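You operate a simulated robot arm through the tools that you are given. There is no shell and no other tool.

The job below is to be done with a simulated robot arm. You get a single attempt, and the scene is never put back.

## Task
Photograph the orange strap in full light and put it back.
Fine: lay it on the photo spot, swing the clamp arm to PHOTO, turn the light knob to full, take one picture with the photo button, turn the light off again and lay the strap on the desk where it lay; the other straps stay.

Only the result counts: the job must be done as asked and must still hold three seconds after the hand-in. Knocking over, shifting, dropping, spilling or breaking anything else fails it.

## Robot
A 7-joint arm with a fingered hand, fixed in place. Base frame: the origin is on the floor under the middle of its stand, x ahead of it, y to its left, z up. Lengths are in mm, angles in rad, forces in N, time in s.
With the tool pointing down near the work surface it reaches from about 100 to 800 mm from the base axis. Its first joint turns from -2.496 to 2.496 rad. Payload 3 kg.
The TCP is the grasp point between the finger pads, 26 mm short of the fingertips. In the tool frame z runs along the fingers and y along their closing line. The gripper opens to 148 mm; its body begins 73 mm behind the TCP. The gripper is a hand of 3 fingers: y runs from the thumb to the fingers, the wrist lies at [0, 0, -229] in the tool frame.
Orientation is that of the tool frame in the base frame, as a unit quaternion [x, y, z, w]. With the fingers straight down and closing along the base's y, the tool's x points along the base's -x, its y along +y and its z along -z.

## Interface
- The arm moves only by the tool send_rows. Its argument "rows" is a list of rows, each a list of 6 numbers: the turn, a rotation vector about the tool's x, y, z in rad, then the shift along the tool's x, y, z in cm. In form: [[rx, ry, rz, tx, ty, tz], ...]. A call has 1 to 20 rows; each row shifts and turns the commanded pose from where the row before left it, along the tool's axes as they then stand. A row lasts 0.2 s, in which the tool goes at most 50 mm and 0.15 rad; a call with a longer step from one row to the next is refused whole. A pose out of reach is approached as far as the arm can. The call stops where the force on the tool passes 40 N (or 10 N more than at its start, if that is more) or the arm is blocked; 0.2 s more then pass. In this call time passes only in rows, and 0.2 s behind the last. It gives the time, the measured TCP pose, the force on the tool (base axes), the opening and the grip force at its end, in the units of the frame above (readings bear some noise), with the torque about the TCP (base axes, N m) and any sound that the robot's microphone picked up, and new pictures: "views" is both (left out), scene, wrist or none.
- Cameras (640 x 400 px; columns grow to the right, rows downward): "scene" is fixed at [399.8, -650.5, 1528.1]; the picture's right is [0.73, -0.68, 0.00], its down [-0.32, -0.35, -0.88] and it looks along [0.60, 0.64, -0.48] (base axes); focal length 297 px, centre (320, 200). "wrist" rides on the gripper at [68, -39, -90] in the tool frame; the picture's right is [0.50, 0.87, 0.00], its down [-0.66, 0.38, -0.65] and it looks along [-0.57, 0.33, 0.76] (tool axes); focal length 222 px, centre (320, 200). There is no depth. A picture from a camera that has moved, and an enlarged one, comes with that camera's place and axes in the base frame and with its lens.
- lift_body(by): slides the trunk up (or, below 0, down) by that many mm; the arm rides with it, the base frame stays. It gives what a move gives, with no picture.
- curl_fingers(finger1, finger2, thumb_bend): sets how far each is bent, from 0 (flat) to 1 (curled in); at 0.3 the hand is open as for a grip, at 0.7 the pads meet at the TCP. One left out holds its place. A second passes; each finger stops where it meets its share of the squeeze, and holds until it gets a number again. It is the only way to open and close the hand. It gives what a move gives, with no picture; readings hold the bend of each and the force on the fingers (four entries, about 0 where the hand has none), thumb and palm.
- enlarge(camera, box): a new picture of the part [left, top, right, bottom] of that camera's present view, enlarged. It takes no simulated time.
- close_job(): hands the job in; it is judged then, once.

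Nothing tells you positions but the pictures and the camera data. Unless the task says otherwise, let go and move clear before handing in.

The tools are called after "Emit:" by a JSON object that holds its "api" and its "payload". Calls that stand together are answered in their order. send_rows: Moves the arm, as the interface text tells. Its arguments: {"type":"object","properties":{"rows":{"type":"array","items":{"type":"array","items":{"type":"number"}}},"views":{"type":"string","enum":["both","scene","wrist","none"]}},"required":["rows"]} The other tools are called the same way: lift_body (by) moves the trunk up or down; curl_fingers (finger1, finger2, thumb_bend) moves the fingers one by one; enlarge (camera, box) takes an enlarged picture of a part of a camera's view; close_job () hands the job in.

At the start:

```text
time_s: 0.0
tool_pos: [901.4, 79.2, 1423.0]
orientation: [0.0, 1.0, 0.0, 0.0]
force: [-0.5, -0.4, -0.1]
wrist_torque: [-0.01, -0.02, -0.01]
opening: 148.0
grasp_force: 0.1
shape: jaw
bend: [0.3, 0.3, 0.3]
finger forces: [0.0, 0.0, 0.0, 0.0, 0.1, 0.0]
trunk travel left (down, up): [-825.0, 65.0]
```

scene: 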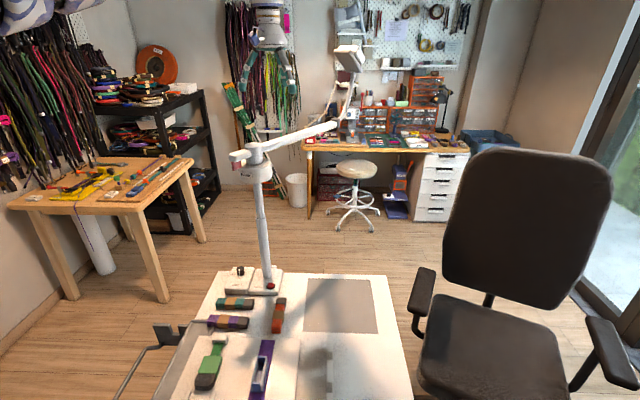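
wrist: 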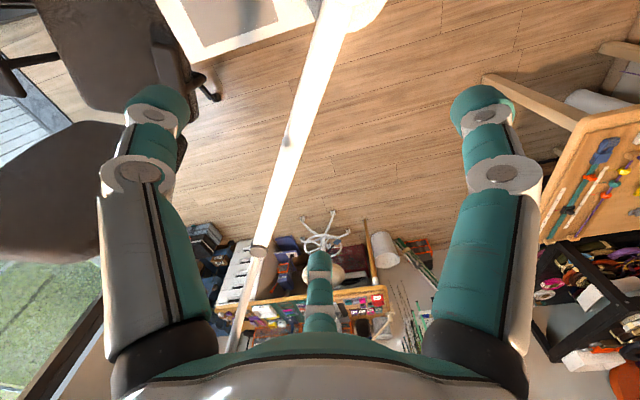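

I see a desk in front with several straps, a clamp arm on a post, a knob and a red button at its base, and a gray mat. I'll enlarge the scene view to make out the details before I move.

Emit:
{"api": "enlarge", "payload": {"camera": "scene", "box": [180, 250, 420, 400]}}

Emit:
{"api": "enlarge", "payload": {"camera": "scene", "box": [190, 255, 310, 330]}}

Emit:
{"api": "enlarge", "payload": {"camera": "scene", "box": [210, 0, 400, 200]}}

```text
2.67 times, centred on (300, 325) of scene
camera zoom: at [399.8, -650.5, 1528.1], right [0.73, -0.68, 0.0], down [-0.32, -0.35, -0.88], along [0.6, 0.64, -0.48], focal length 793 px, centre (373, -133)
```

zoom: 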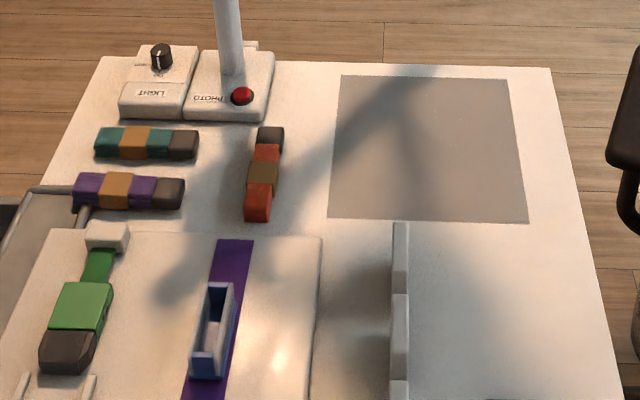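

```text
5.33 times, centred on (250, 292) of scene
camera zoom: at [399.8, -650.5, 1528.1], right [0.73, -0.68, 0.0], down [-0.32, -0.35, -0.88], along [0.6, 0.64, -0.48], focal length 1586 px, centre (693, -293)
```

zoom: 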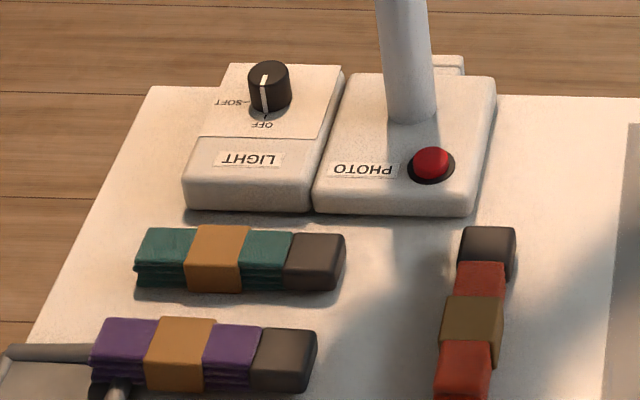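

```text
2.00 times, centred on (305, 100) of scene
camera zoom: at [399.8, -650.5, 1528.1], right [0.73, -0.68, 0.0], down [-0.32, -0.35, -0.88], along [0.6, 0.64, -0.48], focal length 595 px, centre (350, 400)
```

zoom: 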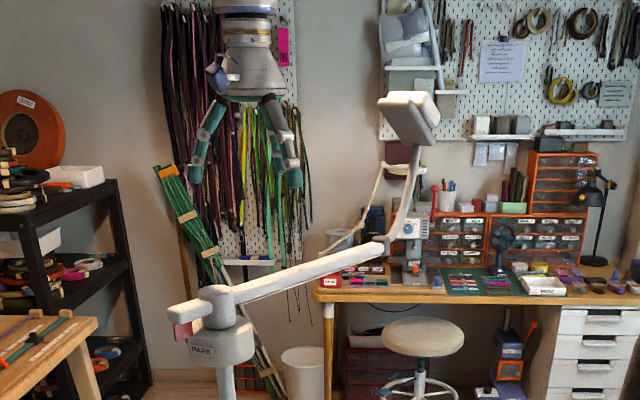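

The orange strap looks to be the red-orange one near (738, -110), with the gray mat as the likely photo spot near (915, -193) and the desk top at z≈770. The clamp arm sits at z≈1230, right under the hand, so I'll look more closely before moving.

Emit:
{"api": "enlarge", "payload": {"camera": "scene", "box": [220, 140, 290, 190]}}

Emit:
{"api": "enlarge", "payload": {"camera": "scene", "box": [225, 260, 285, 300]}}

Emit:
{"api": "enlarge", "payload": {"camera": "wrist", "box": [140, 0, 400, 170]}}

Emit:
{"api": "enlarge", "payload": {"camera": "scene", "box": [200, 0, 380, 120]}}

Emit:
{"api": "enlarge", "payload": {"camera": "scene", "box": [140, 310, 420, 400]}}

```text
8.00 times, centred on (255, 165) of scene
camera zoom: at [399.8, -650.5, 1528.1], right [0.73, -0.68, 0.0], down [-0.32, -0.35, -0.88], along [0.6, 0.64, -0.48], focal length 2378 px, centre (840, 480)
```

zoom: 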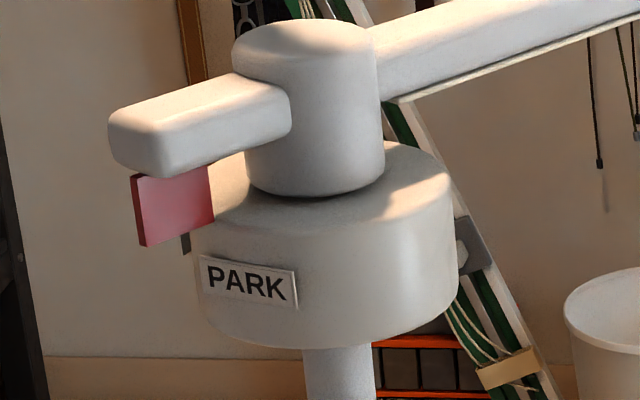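

```text
10.00 times, centred on (255, 280) of scene
camera zoom: at [399.8, -650.5, 1528.1], right [0.73, -0.68, 0.0], down [-0.32, -0.35, -0.88], along [0.6, 0.64, -0.48], focal length 2973 px, centre (970, -600)
```

zoom: 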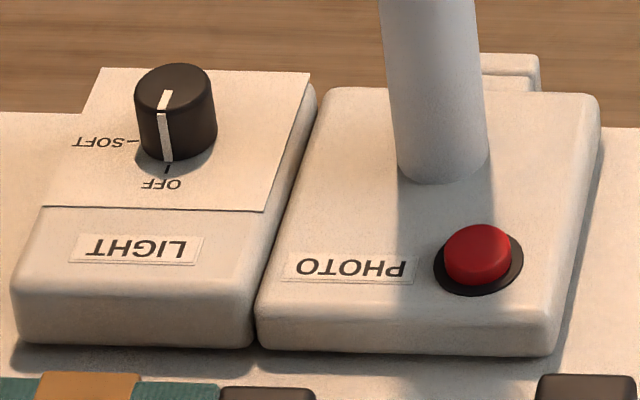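

```text
2.35 times, centred on (270, 85) of wrist
camera zoom: at [834.1, 40.5, 1514.2], right [-0.5, 0.87, 0.0], down [0.66, 0.38, 0.65], along [0.57, 0.33, -0.76], focal length 523 px, centre (438, 471)
```

zoom: 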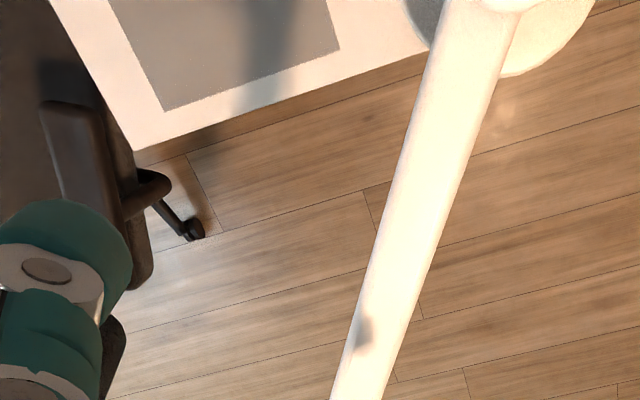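

```text
3.33 times, centred on (290, 60) of scene
camera zoom: at [399.8, -650.5, 1528.1], right [0.73, -0.68, 0.0], down [-0.32, -0.35, -0.88], along [0.6, 0.64, -0.48], focal length 991 px, centre (420, 667)
```

zoom: 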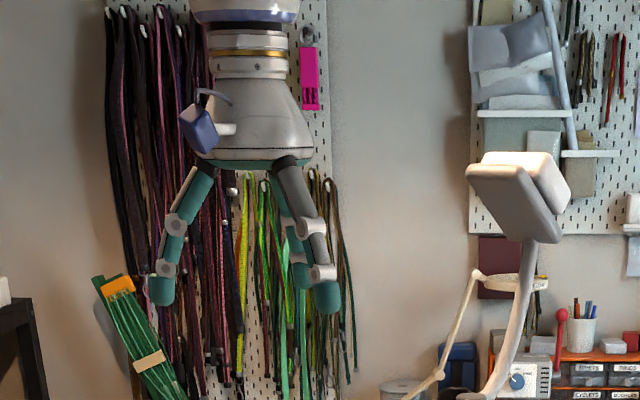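

```text
2.29 times, centred on (280, 355) of scene
camera zoom: at [399.8, -650.5, 1528.1], right [0.73, -0.68, 0.0], down [-0.32, -0.35, -0.88], along [0.6, 0.64, -0.48], focal length 680 px, centre (411, -154)
```

zoom: 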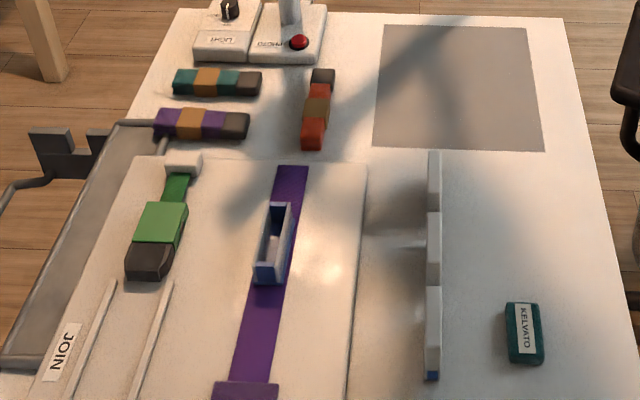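

The clamp arm carries a stub with a pink flag, which now sits at the PARK label. I need to find the PHOTO label on the collar and the FULL mark on the knob, so I'll move the hand to +y at the same height and turn the camera back toward the post.

Emit:
{"api": "send_rows", "payload": {"rows": [[0, 0, 0, 0, 4, 0], [0, 0, 0, 0, 4, 0], [0, 0, 0, 0, 4, 0], [0, 0, 0, 0, 4, 0], [0, 0, 0, 0, 4, 0], [0, 0, 0, 0, 4, 0]], "views": "both"}}

```text
time_s: 1.4
tool_pos: [839.9, 213.8, 1409.3]
orientation: [0.001, 1.0, 0.0, 0.001]
force: [-0.3, 0.3, -0.4]
wrist_torque: [0.0, 0.0, 0.03]
opening: 148.2
grasp_force: 0.1
shape: jaw
bend: [0.3, 0.3, 0.3]
finger forces: [0.0, 0.1, 0.0, 0.0, 0.0, 0.0]
out of reach, approached as far as the arm can: row 1, 2, 3, 4, 5, 6
trunk travel left (down, up): [-825.0, 65.0]
camera wrist: at [774.5, 174.6, 1500.1], right [-0.5, 0.87, 0.0], down [0.66, 0.38, 0.65], along [0.57, 0.33, -0.76], focal length 222 px, centre (320, 200)
```

scene: 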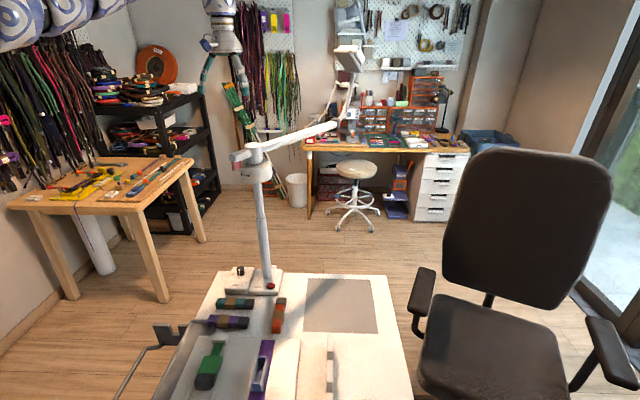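
wrist: 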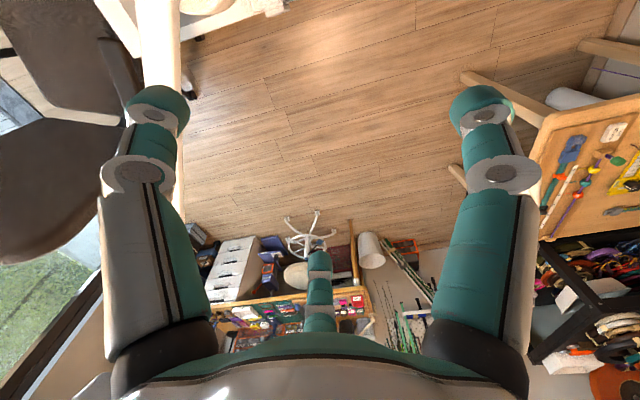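

The arm hit its reach limit here and ended at (840, 214). I'll pull in toward the base, then turn the hand about the vertical so the camera faces the post.

Emit:
{"api": "send_rows", "payload": {"rows": [[0, 0, 0, 5, 0, 0], [0, 0, 0, 5, 0, 0], [0, 0, 0.15, 0, 0, 0], [0, 0, 0.15, 0, 0, 0], [0, 0, 0.15, 0, 0, 0], [0, 0, 0.15, 0, 0, 0], [0, 0, 0.15, 0, 0, 0], [0, 0, 0.15, 0, 0, 0], [0, 0, 0.15, 0, 0, 0], [0, 0, 0.15, 0, 0, 0], [0, 0, 0.15, 0, 0, 0], [0, 0, 0.15, 0, 0, 0], [0, 0, 0.15, 0, 0, 0], [0, 0, 0.15, 0, 0, 0]], "views": "both"}}

```text
time_s: 4.4
tool_pos: [742.0, 213.4, 1408.7]
orientation: [0.784, 0.62, 0.0, 0.001]
force: [-0.5, -0.4, 0.5]
wrist_torque: [0.01, 0.02, -0.01]
opening: 148.1
grasp_force: 0.1
shape: jaw
bend: [0.3, 0.3, 0.3]
finger forces: [0.0, 0.1, 0.0, 0.0, 0.1, 0.1]
trunk travel left (down, up): [-825.0, 65.0]
camera wrist: at [720.3, 288.4, 1499.6], right [0.96, 0.29, 0.0], down [0.22, -0.72, 0.65], along [0.19, -0.63, -0.76], focal length 222 px, centre (320, 200)
```

scene: 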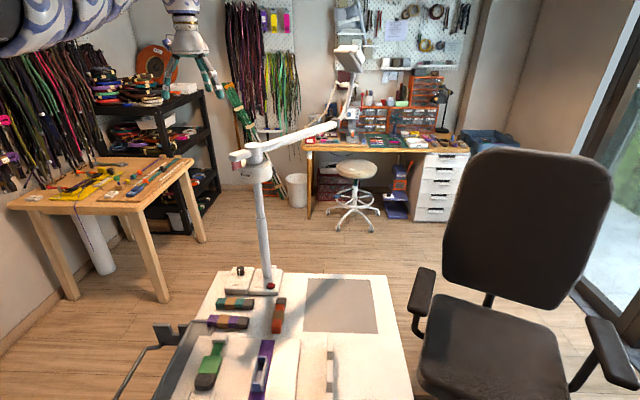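
wrist: 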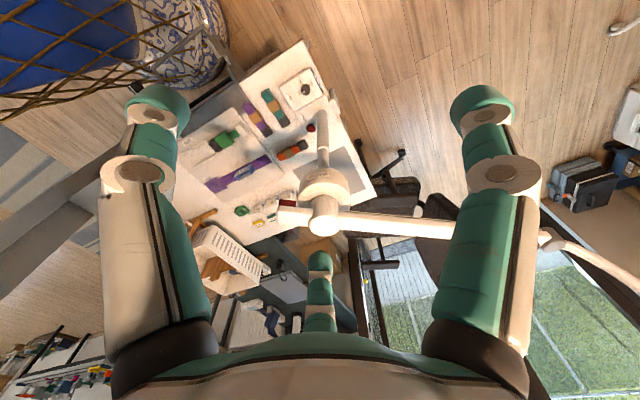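

Now the wrist camera sees the desk, post and collar from above on the +y side. I'll zoom in on the labels and the knob.

Emit:
{"api": "enlarge", "payload": {"camera": "wrist", "box": [270, 150, 390, 245]}}

Emit:
{"api": "enlarge", "payload": {"camera": "wrist", "box": [270, 50, 340, 120]}}

Emit:
{"api": "enlarge", "payload": {"camera": "wrist", "box": [170, 50, 390, 250]}}

```text
4.21 times, centred on (330, 198) of wrist
camera zoom: at [720.3, 288.4, 1499.6], right [0.96, 0.29, 0.0], down [0.22, -0.72, 0.65], along [0.19, -0.63, -0.76], focal length 935 px, centre (278, 210)
```

zoom: 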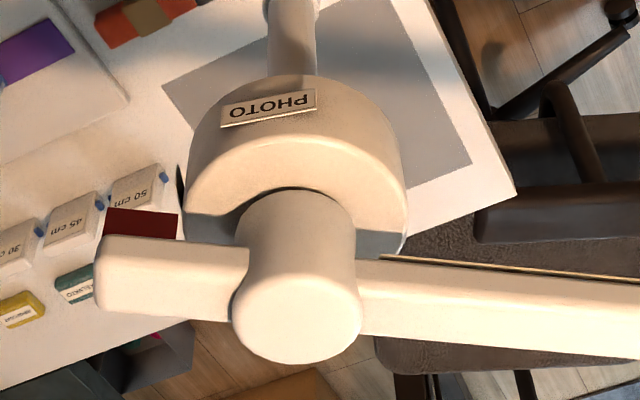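

```text
5.71 times, centred on (305, 85) of wrist
camera zoom: at [720.3, 288.4, 1499.6], right [0.96, 0.29, 0.0], down [0.22, -0.72, 0.65], along [0.19, -0.63, -0.76], focal length 1269 px, centre (406, 857)
```

zoom: 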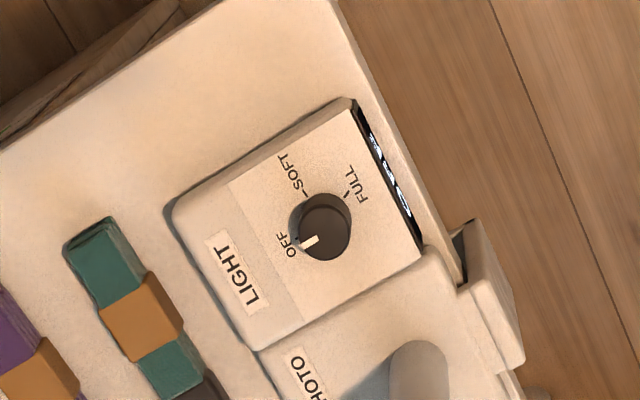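

```text
2.00 times, centred on (280, 150) of wrist
camera zoom: at [720.3, 288.4, 1499.6], right [0.96, 0.29, 0.0], down [0.22, -0.72, 0.65], along [0.19, -0.63, -0.76], focal length 444 px, centre (400, 300)
```

zoom: 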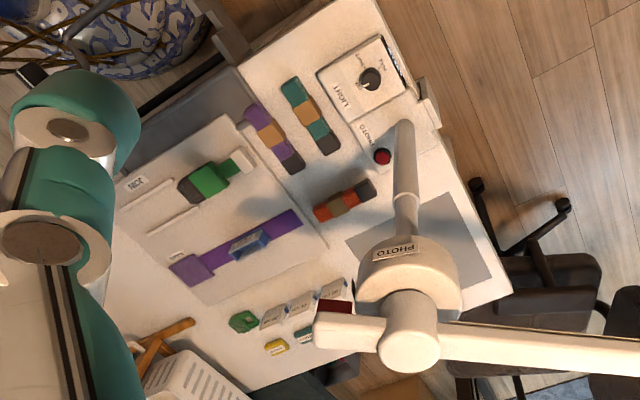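

The collar's PHOTO label faces roughly azimuth 120°, so at PHOTO the clamp arm will point over the mat. The knob runs clockwise OFF→SOFT→FULL, about 90° per step. Next I'll turn the hand to match the orange strap's direction and move over the near side of the desk, well above everything.

Emit:
{"api": "send_rows", "payload": {"rows": [[0, 0, -0.1465, 0, 0, 0], [0, 0, -0.1465, 0, 0, 0], [0, 0, -0.1465, 0, 0, 0], [0, 0, -0.1465, 0, 0, 0], [0, 0, -0.1465, 0, 0, 0], [0, 0, -0.1465, 0, 0, 0], [0, 0, -0.1465, 0, 0, 0], [0, 0, -0.1465, 0, 0, 0], [0, 0, -0.1465, 0, 0, 0], [0, 0, -0.1465, 0, 0, 0], [0, 0, -0.1465, 0, 0, 0], [0, 0, -0.1465, 0, 0, 0], [0, 0, -0.1465, 0, 0, 0], [0, 0, -0.1465, 0, 0, 0], [0, 0, -0.1465, 0, 0, 0], [0, 0, -0.1465, 0, 0, 0], [0, 0, -0.1465, 0, 0, 0], [0, 0, -0.1465, 0, 0, 0]], "views": "scene"}}

Emit:
{"api": "send_rows", "payload": {"rows": [[0, 0, 0, 3.57, -2.65, 0], [0, 0, 0, 3.57, -2.65, 0], [0, 0, 0, 3.57, -2.65, 0], [0, 0, 0, 3.57, -2.65, 0], [0, 0, 0, 3.57, -2.65, 0], [0, 0, 0, 3.57, -2.65, 0], [0, 0, 0, 3.57, -2.65, 0], [0, 0, 0, 3.57, -2.65, 0], [0, 0, 0, 3.57, -2.65, 0], [0, 0, 0, 3.57, -2.65, 0]], "views": "both"}}

```text
time_s: 8.2
tool_pos: [742.9, 214.3, 1409.0]
orientation: [-0.408, 0.913, 0.0, 0.0]
force: [0.5, 0.1, 0.8]
wrist_torque: [-0.01, 0.01, 0.0]
opening: 148.2
grasp_force: 0.0
shape: jaw
bend: [0.3, 0.3, 0.3]
finger forces: [0.0, 0.0, 0.0, 0.0, 0.0, 0.0]
trunk travel left (down, up): [-825.0, 65.0]
```

scene: 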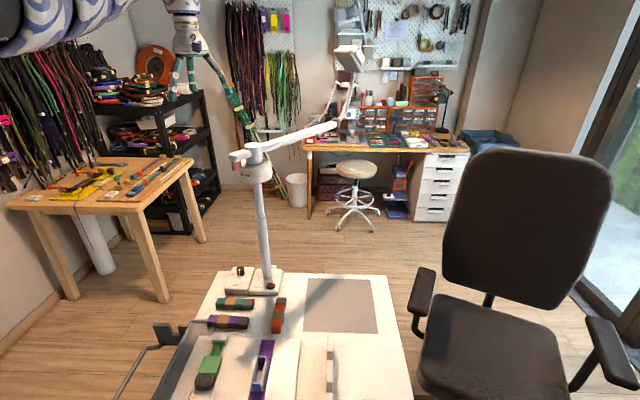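

```text
time_s: 10.4
tool_pos: [735.7, 149.4, 1410.4]
orientation: [-0.405, 0.914, 0.0, 0.0]
force: [0.2, 0.0, -0.2]
wrist_torque: [0.02, 0.0, -0.03]
opening: 148.1
grasp_force: 0.0
shape: jaw
bend: [0.3, 0.3, 0.3]
finger forces: [0.1, 0.0, 0.0, 0.0, 0.1, 0.0]
out of reach, approached as far as the arm can: row 2, 3, 4, 5, 6, 7, 8, 9, 10
trunk travel left (down, up): [-825.0, 65.0]
camera wrist: at [719.5, 72.1, 1501.1], right [-0.98, 0.21, 0.0], down [0.16, 0.74, 0.65], along [0.14, 0.64, -0.76], focal length 222 px, centre (320, 200)
```

scene: 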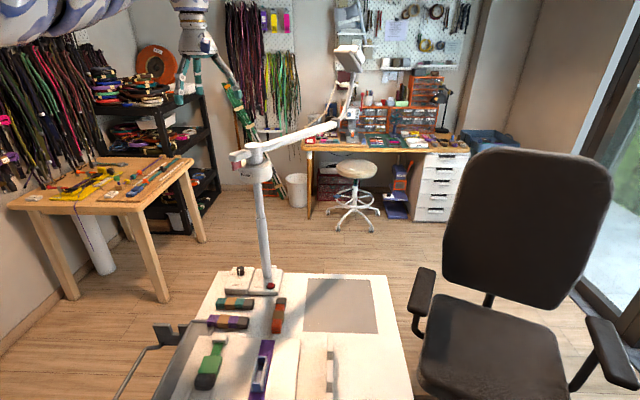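
wrist: 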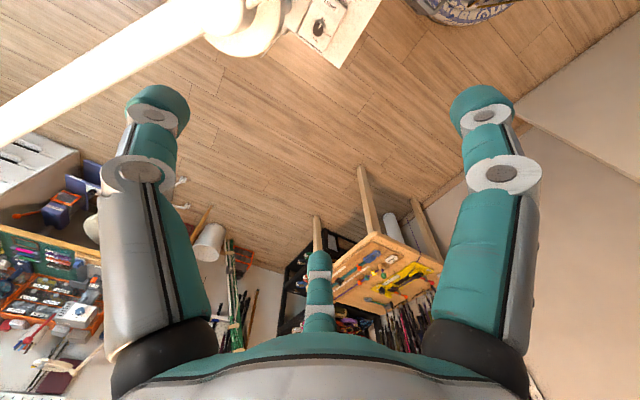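

That yaw hits a wrist limit, so I'll use the opposite one (turned half around) for the strap instead. I'll rotate back that way here.

Emit:
{"api": "send_rows", "payload": {"rows": [[0, 0, 0.15, 0, 0, 0], [0, 0, 0.15, 0, 0, 0], [0, 0, 0.15, 0, 0, 0], [0, 0, 0.15, 0, 0, 0], [0, 0, 0.15, 0, 0, 0], [0, 0, 0.15, 0, 0, 0], [0, 0, 0.15, 0, 0, 0], [0, 0, 0.15, 0, 0, 0], [0, 0, 0.15, 0, 0, 0], [0, 0, 0.15, 0, 0, 0], [0, 0, 0.15, 0, 0, 0], [0, 0, 0.15, 0, 0, 0], [0, 0, 0.15, 0, 0, 0], [0, 0, 0.15, 0, 0, 0], [0, 0, 0.15, 0, 0, 0], [0, 0, 0.15, 0, 0, 0], [0, 0, 0.15, 0, 0, 0], [0, 0, 0.15, 0, 0, 0], [0, 0, 0.15, 0, 0, 0], [0, 0, 0.15, 0, 0, 0]], "views": "wrist"}}

```text
time_s: 14.6
tool_pos: [736.7, 147.0, 1411.9]
orientation: [0.883, 0.47, 0.0, -0.001]
force: [-0.3, 0.0, -0.5]
wrist_torque: [0.0, 0.0, -0.02]
opening: 148.1
grasp_force: 0.1
shape: jaw
bend: [0.3, 0.3, 0.3]
finger forces: [0.1, 0.0, 0.0, 0.1, 0.0, 0.0]
trunk travel left (down, up): [-825.0, 65.0]
camera wrist: at [742.8, 224.8, 1502.3], right [1.0, -0.07, 0.0], down [-0.05, -0.75, 0.65], along [-0.05, -0.65, -0.76], focal length 222 px, centre (320, 200)
```

wrist: 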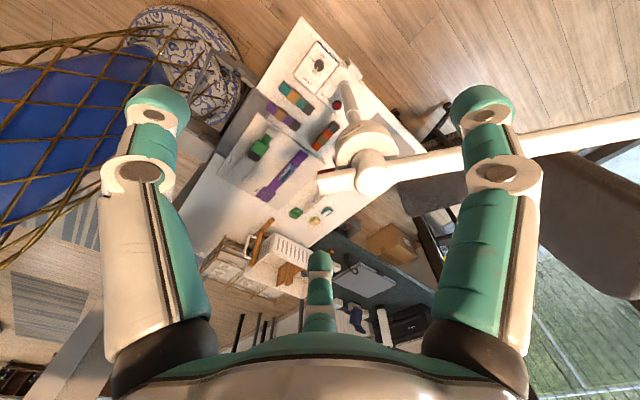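

This yaw works well. I'll trim it to line up with the strap and move across above the near side of the desk.

Emit:
{"api": "send_rows", "payload": {"rows": [[0, 0, 0.14, 0, 0, 0], [0, 0, 0, -3.53, 2.56, 0], [0, 0, 0, -3.53, 2.56, 0], [0, 0, 0, -3.53, 2.56, 0], [0, 0, 0, -3.53, 2.56, 0], [0, 0, 0, -3.53, 2.56, 0], [0, 0, 0, -3.53, 2.56, 0], [0, 0, 0, -3.53, 2.56, 0], [0, 0, 0, -3.53, 2.56, 0]], "views": "both"}}

```text
time_s: 16.6
tool_pos: [737.5, 148.0, 1412.0]
orientation: [0.913, 0.408, 0.0, 0.0]
force: [-0.5, -0.4, 0.2]
wrist_torque: [-0.01, -0.03, -0.01]
opening: 148.2
grasp_force: 0.0
shape: jaw
bend: [0.3, 0.3, 0.3]
finger forces: [0.0, 0.0, 0.0, 0.1, 0.0, 0.0]
out of reach, approached as far as the arm can: row 2, 3, 4, 5, 6, 7, 8, 9
trunk travel left (down, up): [-825.0, 65.0]
camera wrist: at [753.6, 223.7, 1502.0], right [0.98, -0.21, 0.0], down [-0.16, -0.74, 0.65], along [-0.13, -0.64, -0.76], focal length 222 px, centre (320, 200)
```

scene: 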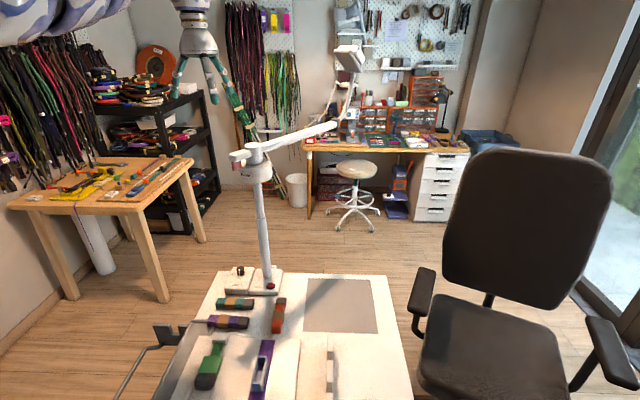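
wrist: 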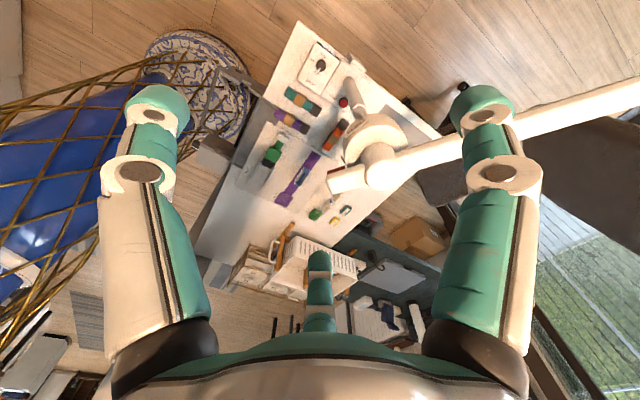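

Moving to -y is blocked here too, probably because the arm is near its upper limit with the hand pointing down. I'll lower the hand a little, still above the hub top at about 1265, and try again.

Emit:
{"api": "send_rows", "payload": {"rows": [[0, 0, 0, 0, 0, 4], [0, 0, 0, 0, 0, 3], [0, 0, 0, -3.53, 2.56, 0], [0, 0, 0, -3.53, 2.56, 0]], "views": "wrist"}}

```text
time_s: 17.6
tool_pos: [736.9, 146.9, 1401.1]
orientation: [0.914, 0.407, 0.0, -0.001]
force: [-0.5, 0.1, 0.3]
wrist_torque: [0.01, -0.03, 0.02]
opening: 148.0
grasp_force: 0.1
shape: jaw
bend: [0.3, 0.3, 0.3]
finger forces: [0.0, 0.1, 0.0, 0.0, 0.0, 0.1]
out of reach, approached as far as the arm can: row 1, 2, 3, 4
trunk travel left (down, up): [-825.0, 65.0]
camera wrist: at [753.5, 223.4, 1491.7], right [0.98, -0.21, 0.0], down [-0.16, -0.74, 0.65], along [-0.13, -0.64, -0.76], focal length 222 px, centre (320, 200)
```

wrist: 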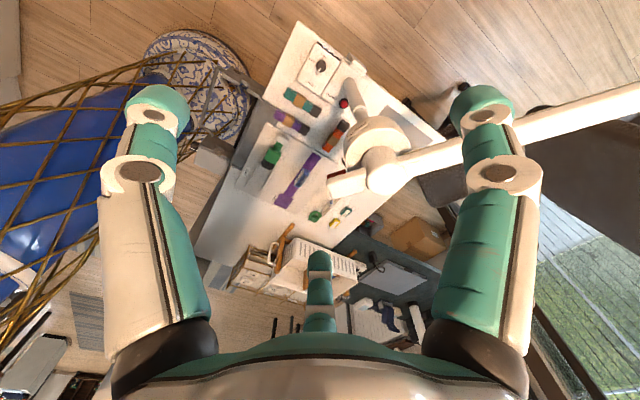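

The arm seems stuck against a joint limit here. I'll probe small moves in several directions to see which ones are reachable.

Emit:
{"api": "send_rows", "payload": {"rows": [[0, 0, 0, 0, 0, -2], [0, 0, 0, 2.0, 2.2, 0], [0, 0, 0, 2.0, 2.2, 0], [0, 0, 0, -2.2, 2.0, 0], [0, 0, 0, -2.2, 2.0, 0], [0, 0, 0, 0, 0, 2]], "views": "scene"}}

```text
time_s: 19.0
tool_pos: [797.1, 87.3, 1402.7]
orientation: [0.913, 0.407, 0.0, -0.001]
force: [0.1, -0.1, -1.0]
wrist_torque: [0.01, 0.04, 0.01]
opening: 147.9
grasp_force: 0.0
shape: jaw
bend: [0.3, 0.3, 0.3]
finger forces: [0.0, 0.0, 0.1, 0.0, 0.0, 0.1]
trunk travel left (down, up): [-825.0, 65.0]
```

scene: 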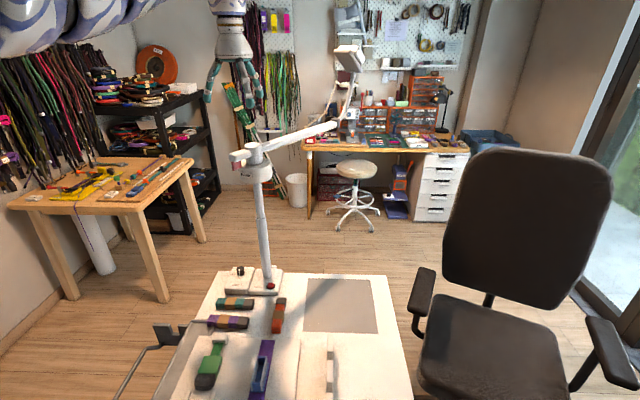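

The arm has a minimum radius of about 750 at this height, and outside that it moves freely. I'll go around to -y at roughly 825 mm radius, above the hub.

Emit:
{"api": "send_rows", "payload": {"rows": [[0, 0, 0, -3.02, 2.77, 0], [0, 0, 0, -3.02, 2.77, 0], [0, 0, 0, -3.02, 2.77, 0], [0, 0, 0, -3.02, 2.77, 0], [0, 0, 0, -3.02, 2.77, 0], [0, 0, 0, -3.02, 2.77, 0], [0, 0, 0, -3.02, 2.77, 0]], "views": "both"}}

```text
time_s: 20.6
tool_pos: [799.0, -15.0, 1403.4]
orientation: [0.913, 0.407, 0.0, 0.0]
force: [-0.4, -0.2, -0.6]
wrist_torque: [0.05, 0.04, 0.02]
opening: 147.9
grasp_force: 0.1
shape: jaw
bend: [0.3, 0.3, 0.3]
finger forces: [0.1, 0.1, 0.0, 0.0, 0.0, 0.0]
out of reach, approached as far as the arm can: row 3, 4, 5, 6, 7
trunk travel left (down, up): [-825.0, 65.0]
camera wrist: at [816.2, 61.8, 1493.6], right [0.98, -0.21, 0.0], down [-0.15, -0.74, 0.65], along [-0.14, -0.64, -0.76], focal length 222 px, centre (320, 200)
```

scene: 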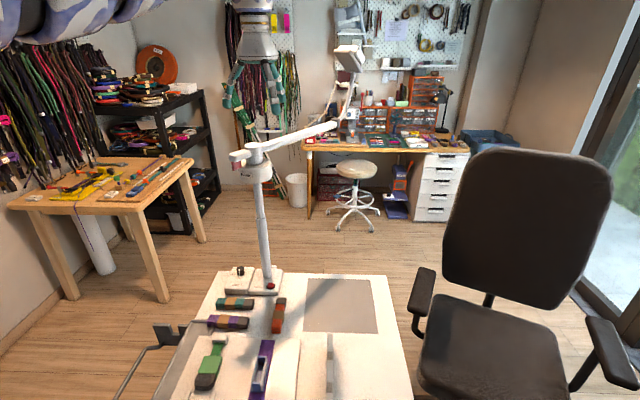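
wrist: 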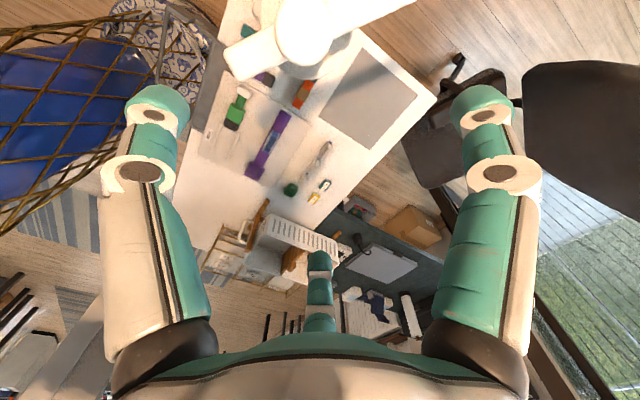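

The limits fit a shoulder near (0, -228), so I need to stay outside about 827 mm from it at this height. I'll go around to above the mat at (845, -200) and then lower the hand with the arm.

Emit:
{"api": "send_rows", "payload": {"rows": [[0, 0, 0, 3.08, 3.42, 0], [0, 0, 0, -2.75, 2.48, 0], [0, 0, 0, -2.75, 2.48, 0], [0, 0, 0, -2.75, 2.48, 0], [0, 0, 0, -2.75, 2.48, 0], [0, 0, 0, -2.75, 2.48, 0]], "views": "both"}}

```text
time_s: 22.0
tool_pos: [842.2, -202.7, 1405.4]
orientation: [0.913, 0.408, 0.0, 0.0]
force: [-0.5, 0.5, -0.2]
wrist_torque: [0.04, 0.01, -0.04]
opening: 148.0
grasp_force: 0.0
shape: jaw
bend: [0.3, 0.3, 0.3]
finger forces: [0.1, 0.0, 0.0, 0.0, 0.1, 0.1]
trunk travel left (down, up): [-825.0, 65.0]
camera wrist: at [859.3, -126.7, 1495.6], right [0.98, -0.21, 0.0], down [-0.16, -0.74, 0.65], along [-0.13, -0.64, -0.76], focal length 222 px, centre (320, 200)
```

scene: 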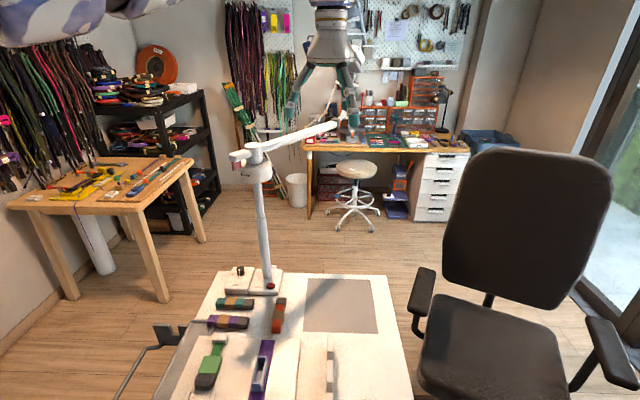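
wrist: 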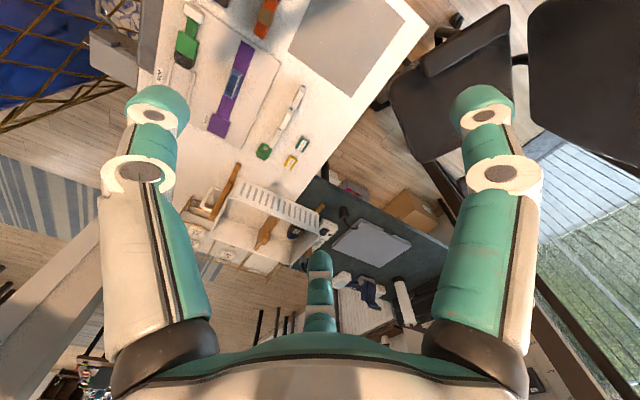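

Good, the hand is now over the mat and clear of the clamp arm. I'll lower it straight down in steps.

Emit:
{"api": "send_rows", "payload": {"rows": [[0, 0, 0, 0, 0, 4], [0, 0, 0, 0, 0, 4], [0, 0, 0, 0, 0, 4], [0, 0, 0, 0, 0, 4], [0, 0, 0, 0, 0, 4], [0, 0, 0, 0, 0, 4], [0, 0, 0, 0, 0, 4], [0, 0, 0, 0, 0, 4], [0, 0, 0, 0, 0, 4]], "views": "both"}}

```text
time_s: 24.0
tool_pos: [847.6, -200.2, 1044.8]
orientation: [0.913, 0.407, 0.0, 0.0]
force: [0.2, 0.7, 0.3]
wrist_torque: [0.03, -0.01, -0.02]
opening: 148.0
grasp_force: 0.1
shape: jaw
bend: [0.3, 0.3, 0.3]
finger forces: [0.0, 0.1, 0.1, 0.0, 0.0, 0.0]
trunk travel left (down, up): [-825.0, 65.0]
camera wrist: at [864.5, -124.0, 1135.8], right [0.98, -0.21, 0.0], down [-0.16, -0.74, 0.65], along [-0.13, -0.64, -0.76], focal length 222 px, centre (320, 200)
```

scene: 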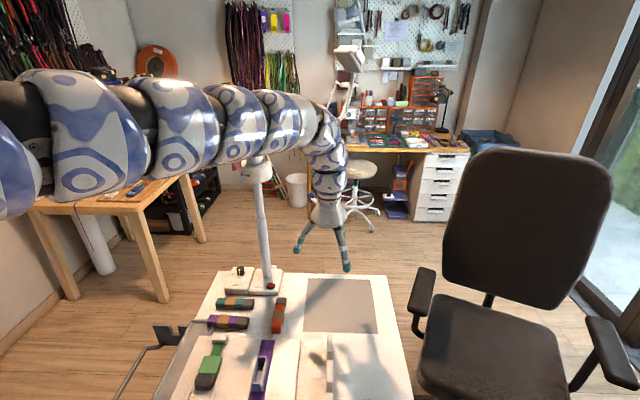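
wrist: 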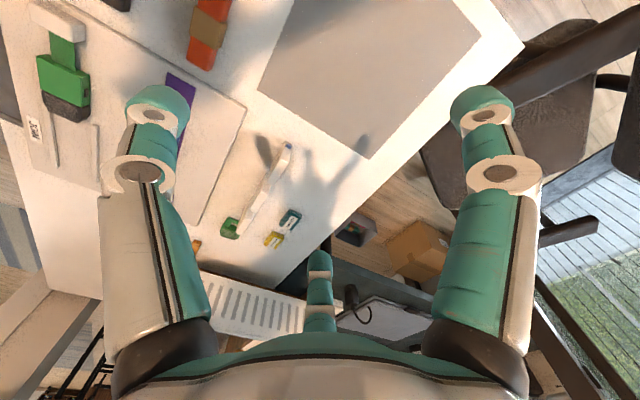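

The arm is now visible: a thick forearm at about z=1400, clear of the clamp arm. The orange strap is at the top of the wrist view, so I'll move above it for a close look.

Emit:
{"api": "send_rows", "payload": {"rows": [[0, 0, 0, -0.97, -4.06, 2], [0, 0, 0, -0.97, -4.06, 2], [0, 0, 0, -0.97, -4.06, 2]], "views": "both"}}

```text
time_s: 24.8
tool_pos: [719.8, -123.4, 972.3]
orientation: [0.913, 0.407, -0.003, -0.019]
force: [-2.2, -7.8, 1.6]
wrist_torque: [0.76, -0.19, 0.0]
opening: 148.5
grasp_force: 0.1
shape: jaw
bend: [0.3, 0.3, 0.3]
finger forces: [0.0, 0.0, 0.0, 0.1, 0.0, 0.0]
trunk travel left (down, up): [-825.0, 65.0]
camera wrist: at [738.6, -49.2, 1064.7], right [0.98, -0.21, -0.03], down [-0.14, -0.76, 0.63], along [-0.15, -0.62, -0.77], focal length 222 px, centre (320, 200)
```

scene: 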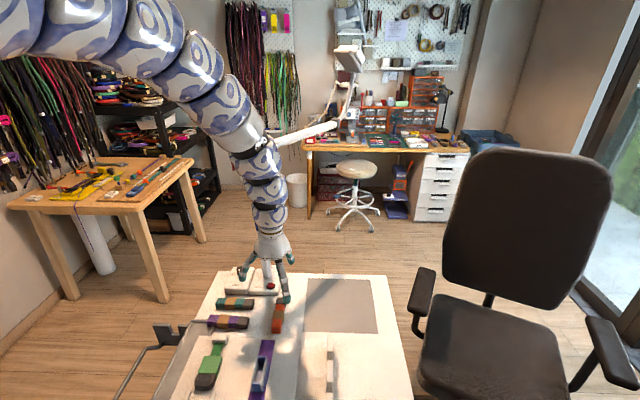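
wrist: 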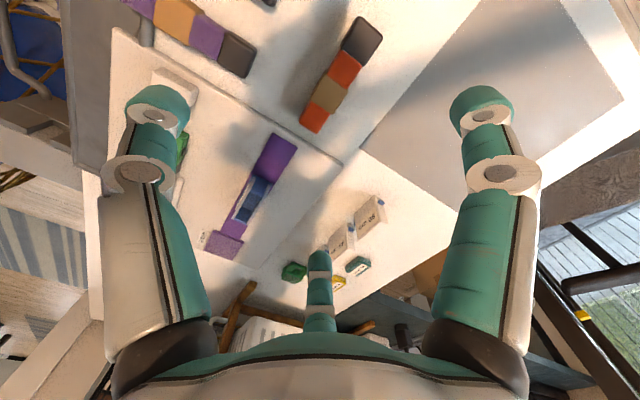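

The reading shows an unexpected 8 N side force and a position offset, so something may be touching. I'll hold still and check again, with a closer look at the stub area.

Emit:
{"api": "send_rows", "payload": {"rows": [[0, 0, 0, 0, 0, 0]], "views": "scene"}}

Emit:
{"api": "enlarge", "payload": {"camera": "scene", "box": [180, 80, 340, 320]}}

```text
time_s: 25.2
tool_pos: [734.5, -137.2, 986.2]
orientation: [0.913, 0.407, 0.0, 0.0]
force: [0.0, 0.4, 0.5]
wrist_torque: [-0.03, 0.05, 0.0]
opening: 148.0
grasp_force: 0.0
shape: jaw
bend: [0.3, 0.3, 0.3]
finger forces: [0.1, 0.1, 0.1, 0.0, 0.0, 0.1]
trunk travel left (down, up): [-825.0, 65.0]
```

scene: 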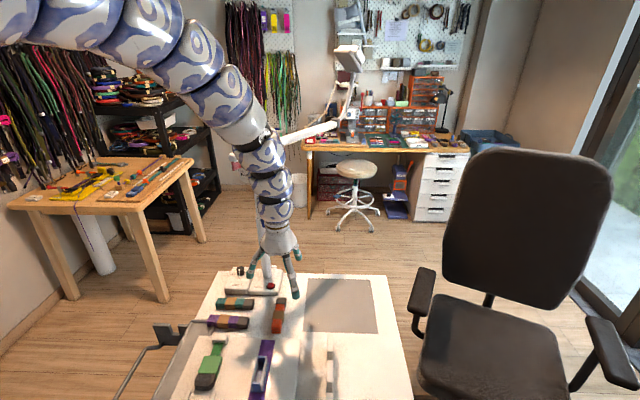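

```text
1.67 times, centred on (260, 200) of scene
camera zoom: at [399.8, -650.5, 1528.1], right [0.73, -0.68, 0.0], down [-0.32, -0.35, -0.88], along [0.6, 0.64, -0.48], focal length 496 px, centre (420, 200)
```

zoom: 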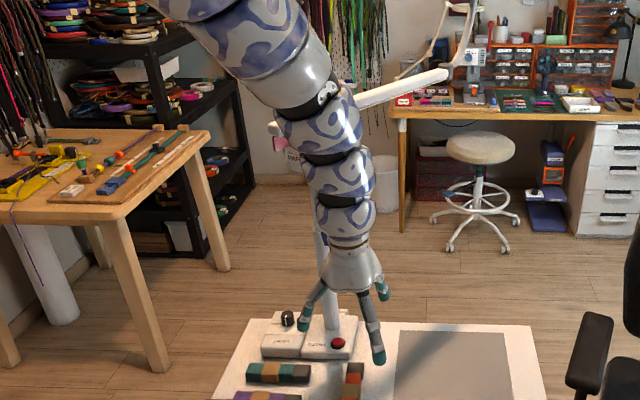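

That was only motion lag; the force is zero now and the hand is at (735, -137, 986). I'll take a close wrist view of the strap.

Emit:
{"api": "enlarge", "payload": {"camera": "wrist", "box": [0, 0, 640, 400]}}

Emit:
{"api": "enlarge", "payload": {"camera": "wrist", "box": [240, 0, 440, 150]}}

```text
1.00 times, centred on (320, 200) of wrist (not enlarged: the box is as wide or as high as the picture)
camera zoom: at [751.5, -61.6, 1076.8], right [0.98, -0.21, 0.0], down [-0.16, -0.74, 0.65], along [-0.13, -0.64, -0.76], focal length 222 px, centre (320, 200)
```

zoom: 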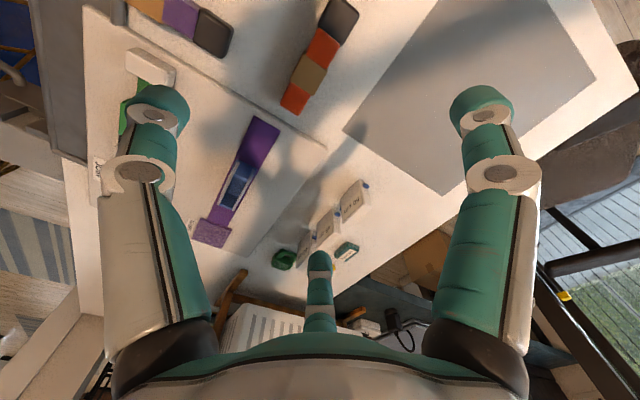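

```text
2.67 times, centred on (340, 75) of wrist
camera zoom: at [751.5, -61.6, 1076.8], right [0.98, -0.21, 0.0], down [-0.16, -0.74, 0.65], along [-0.13, -0.64, -0.76], focal length 592 px, centre (267, 533)
```

zoom: 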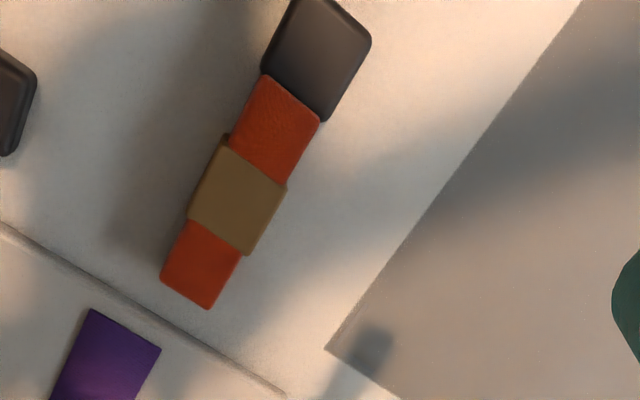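

The strap is clearly the orange one, about 26 mm wide, heading about 45°, with its middle near (735, -105). I'll trim the yaw and come down to about z=906 straight above it.

Emit:
{"api": "send_rows", "payload": {"rows": [[0, 0, 0.05, 2.13, -2.11, 2], [0, 0, 0, 0, 0, 2], [0, 0, 0, 0, 0, 2], [0, 0, 0, 0, 0, 2], [0, 0, 0, 0, 0, 0], [0, 0, 0, 0, 0, 0]], "views": "both"}}

Emit:
{"api": "enlarge", "payload": {"camera": "wrist", "box": [200, 0, 440, 150]}}

```text
time_s: 26.6
tool_pos: [733.2, -109.9, 904.5]
orientation: [0.923, 0.385, -0.001, 0.0]
force: [0.2, 0.0, -0.9]
wrist_torque: [0.0, -0.07, -0.01]
opening: 148.2
grasp_force: 0.0
shape: jaw
bend: [0.3, 0.3, 0.3]
finger forces: [0.1, 0.1, 0.0, 0.1, 0.0, 0.0]
trunk travel left (down, up): [-825.0, 65.0]
camera wrist: at [755.0, -35.0, 994.6], right [0.97, -0.25, 0.0], down [-0.19, -0.73, 0.65], along [-0.17, -0.63, -0.76], focal length 222 px, centre (320, 200)
```

scene: 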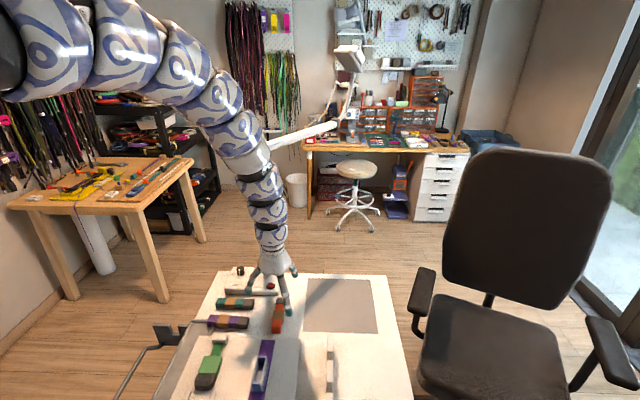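
wrist: 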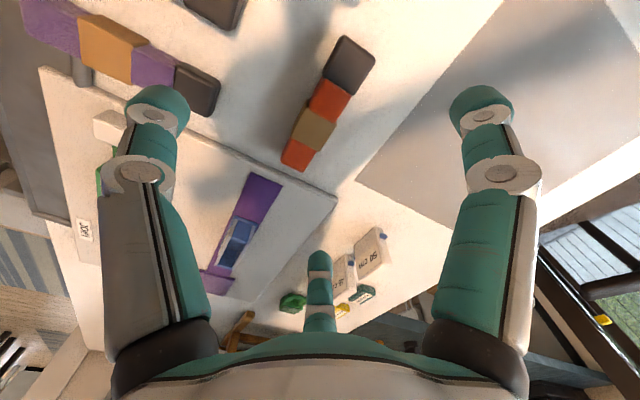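

```text
2.67 times, centred on (320, 75) of wrist
camera zoom: at [755.0, -35.0, 994.6], right [0.97, -0.25, 0.0], down [-0.19, -0.73, 0.65], along [-0.17, -0.63, -0.76], focal length 592 px, centre (320, 533)
```

zoom: 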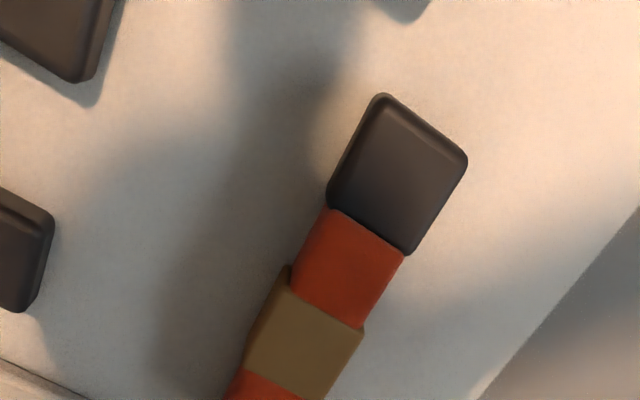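

The strap runs from about (697, -143) to (777, -62) with its top near z=803. The purple strap's buckle is close to where the open thumb would land, so I'll half-close the fingers before going down.

Emit:
{"api": "curl_fingers", "payload": {"finger1": 0.5, "finger2": 0.5, "thumb_bend": 0.5}}

Emit:
{"api": "send_rows", "payload": {"rows": [[0, 0, 0, -0.24, -0.25, 2.0], [0, 0, 0, 0, 0, 0]], "views": "both"}}

Emit:
{"api": "enlarge", "payload": {"camera": "scene", "box": [220, 240, 320, 345]}}

```text
time_s: 27.6
tool_pos: [735.3, -109.5, 904.3]
orientation: [0.923, 0.385, -0.001, 0.0]
force: [-0.5, -0.3, -0.1]
wrist_torque: [0.03, -0.03, 0.01]
opening: 62.6
grasp_force: 0.1
shape: fingers
bend: [0.5, 0.5, 0.5]
finger forces: [0.0, 0.0, 0.0, 0.0, 0.0, 0.1]
trunk travel left (down, up): [-825.0, 65.0]
```

```text
time_s: 28.2
tool_pos: [730.1, -110.1, 883.9]
orientation: [0.923, 0.386, 0.001, 0.0]
force: [0.0, -0.8, -0.7]
wrist_torque: [-0.02, 0.02, -0.02]
opening: 62.6
grasp_force: 0.0
shape: fingers
bend: [0.5, 0.5, 0.5]
finger forces: [0.0, 0.0, 0.0, 0.0, 0.1, 0.0]
trunk travel left (down, up): [-825.0, 65.0]
camera wrist: at [751.1, -34.5, 974.7], right [0.97, -0.25, 0.0], down [-0.19, -0.73, 0.65], along [-0.17, -0.63, -0.76], focal length 222 px, centre (320, 200)
```

scene: 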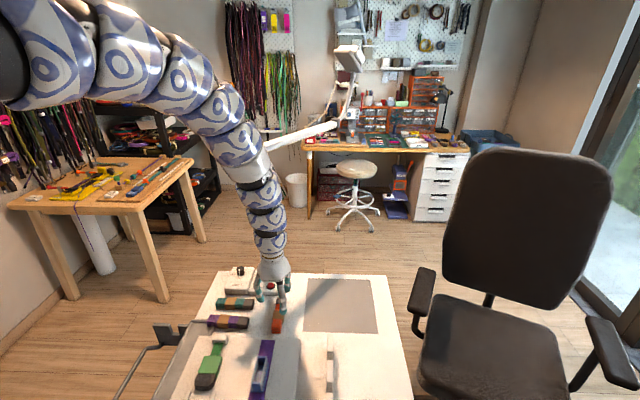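
wrist: 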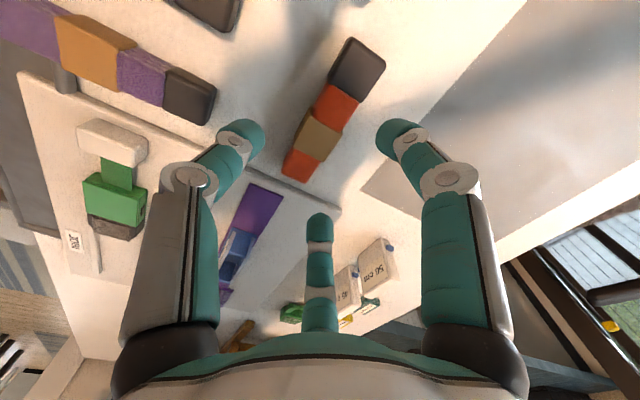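

```text
3.81 times, centred on (270, 292) of scene
camera zoom: at [399.8, -650.5, 1528.1], right [0.73, -0.68, 0.0], down [-0.32, -0.35, -0.88], along [0.6, 0.64, -0.48], focal length 1132 px, centre (510, -152)
```

zoom: 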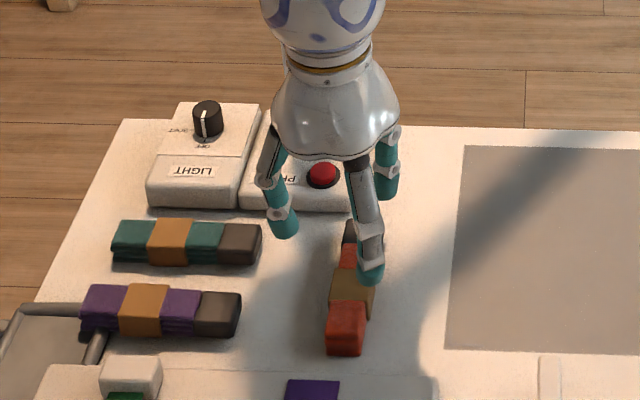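

The strap sits centered between the half-closed fingers. I'll descend to about z=822 and check clearance.

Emit:
{"api": "send_rows", "payload": {"rows": [[0, 0, 0, 0, 0, 2.0], [0, 0, 0, 0, 0, 2.0], [0, 0, 0, 0, 0, 1.5], [0, 0, 0, 0, 0, 0.7], [0, 0, 0, 0, 0, 0]], "views": "wrist"}}

Emit:
{"api": "enlarge", "payload": {"camera": "scene", "box": [240, 260, 320, 345]}}

Emit:
{"api": "enlarge", "payload": {"camera": "wrist", "box": [200, 60, 440, 260]}}

```text
time_s: 29.4
tool_pos: [730.7, -110.4, 822.2]
orientation: [0.923, 0.386, 0.0, -0.001]
force: [-0.5, -0.6, 0.7]
wrist_torque: [-0.04, 0.01, -0.03]
opening: 62.6
grasp_force: 0.1
shape: fingers
bend: [0.5, 0.5, 0.5]
finger forces: [0.1, 0.0, 0.0, 0.0, 0.0, 0.1]
trunk travel left (down, up): [-825.0, 65.0]
camera wrist: at [751.4, -34.5, 912.3], right [0.97, -0.25, 0.0], down [-0.19, -0.73, 0.65], along [-0.17, -0.63, -0.76], focal length 222 px, centre (320, 200)
```

wrist: 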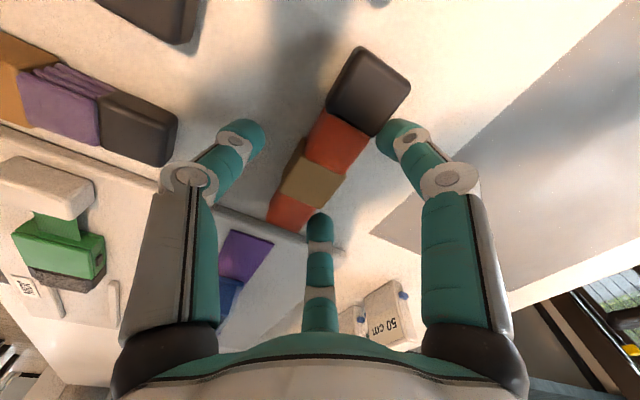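

```text
4.71 times, centred on (280, 302) of scene
camera zoom: at [399.8, -650.5, 1528.1], right [0.73, -0.68, 0.0], down [-0.32, -0.35, -0.88], along [0.6, 0.64, -0.48], focal length 1399 px, centre (508, -282)
```

zoom: 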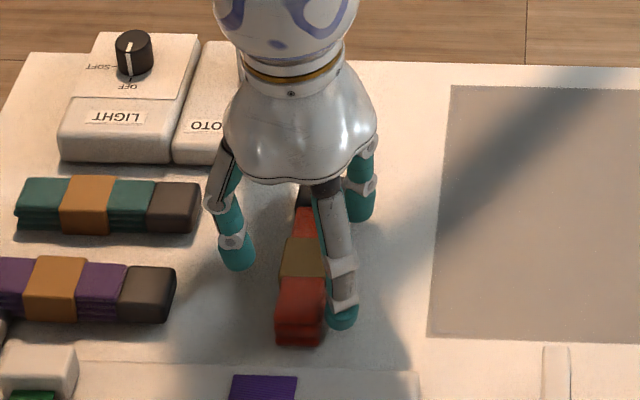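

```text
2.00 times, centred on (320, 160) of wrist
camera zoom: at [751.4, -34.5, 912.3], right [0.97, -0.25, 0.0], down [-0.19, -0.73, 0.65], along [-0.17, -0.63, -0.76], focal length 444 px, centre (320, 280)
```

zoom: 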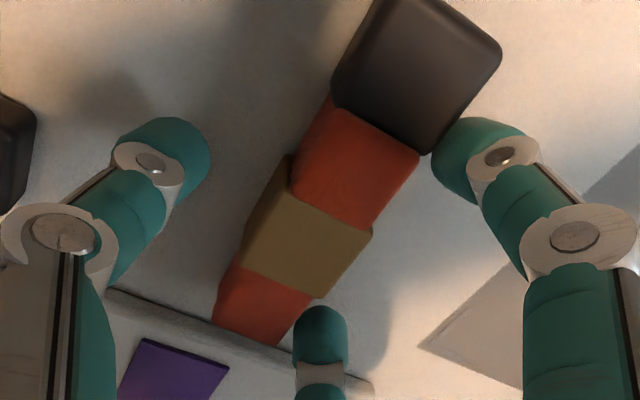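

The fingers straddle the strap nicely. I'll creep down in small steps while watching the force for contact with the desk.

Emit:
{"api": "send_rows", "payload": {"rows": [[0, 0, 0, 0, 0, 0.5], [0, 0, 0, 0, 0, 0.4]], "views": "none"}}

Emit:
{"api": "enlarge", "payload": {"camera": "scene", "box": [250, 270, 310, 335]}}

```text
time_s: 30.0
tool_pos: [730.6, -109.0, 814.2]
orientation: [0.923, 0.385, 0.001, 0.0]
force: [0.7, -0.7, 6.1]
wrist_torque: [-0.06, 0.02, 0.03]
opening: 62.7
grasp_force: 2.9
shape: fingers
bend: [0.5, 0.5, 0.5]
finger forces: [1.4, 3.1, 0.0, 0.0, 0.9, 0.1]
trunk travel left (down, up): [-825.0, 65.0]
```

```text
6.15 times, centred on (280, 302) of scene
camera zoom: at [399.8, -650.5, 1528.1], right [0.73, -0.68, 0.0], down [-0.32, -0.35, -0.88], along [0.6, 0.64, -0.48], focal length 1829 px, centre (566, -431)
```

zoom: 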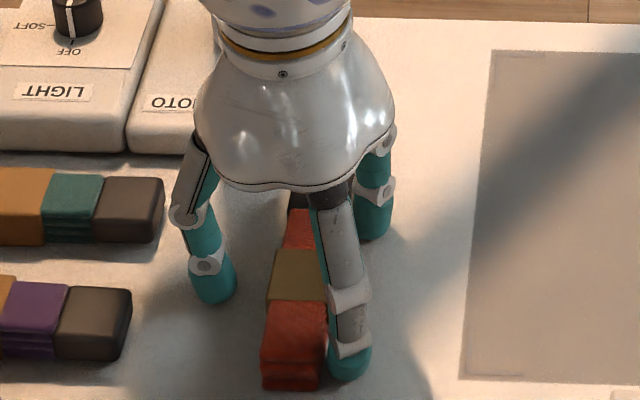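

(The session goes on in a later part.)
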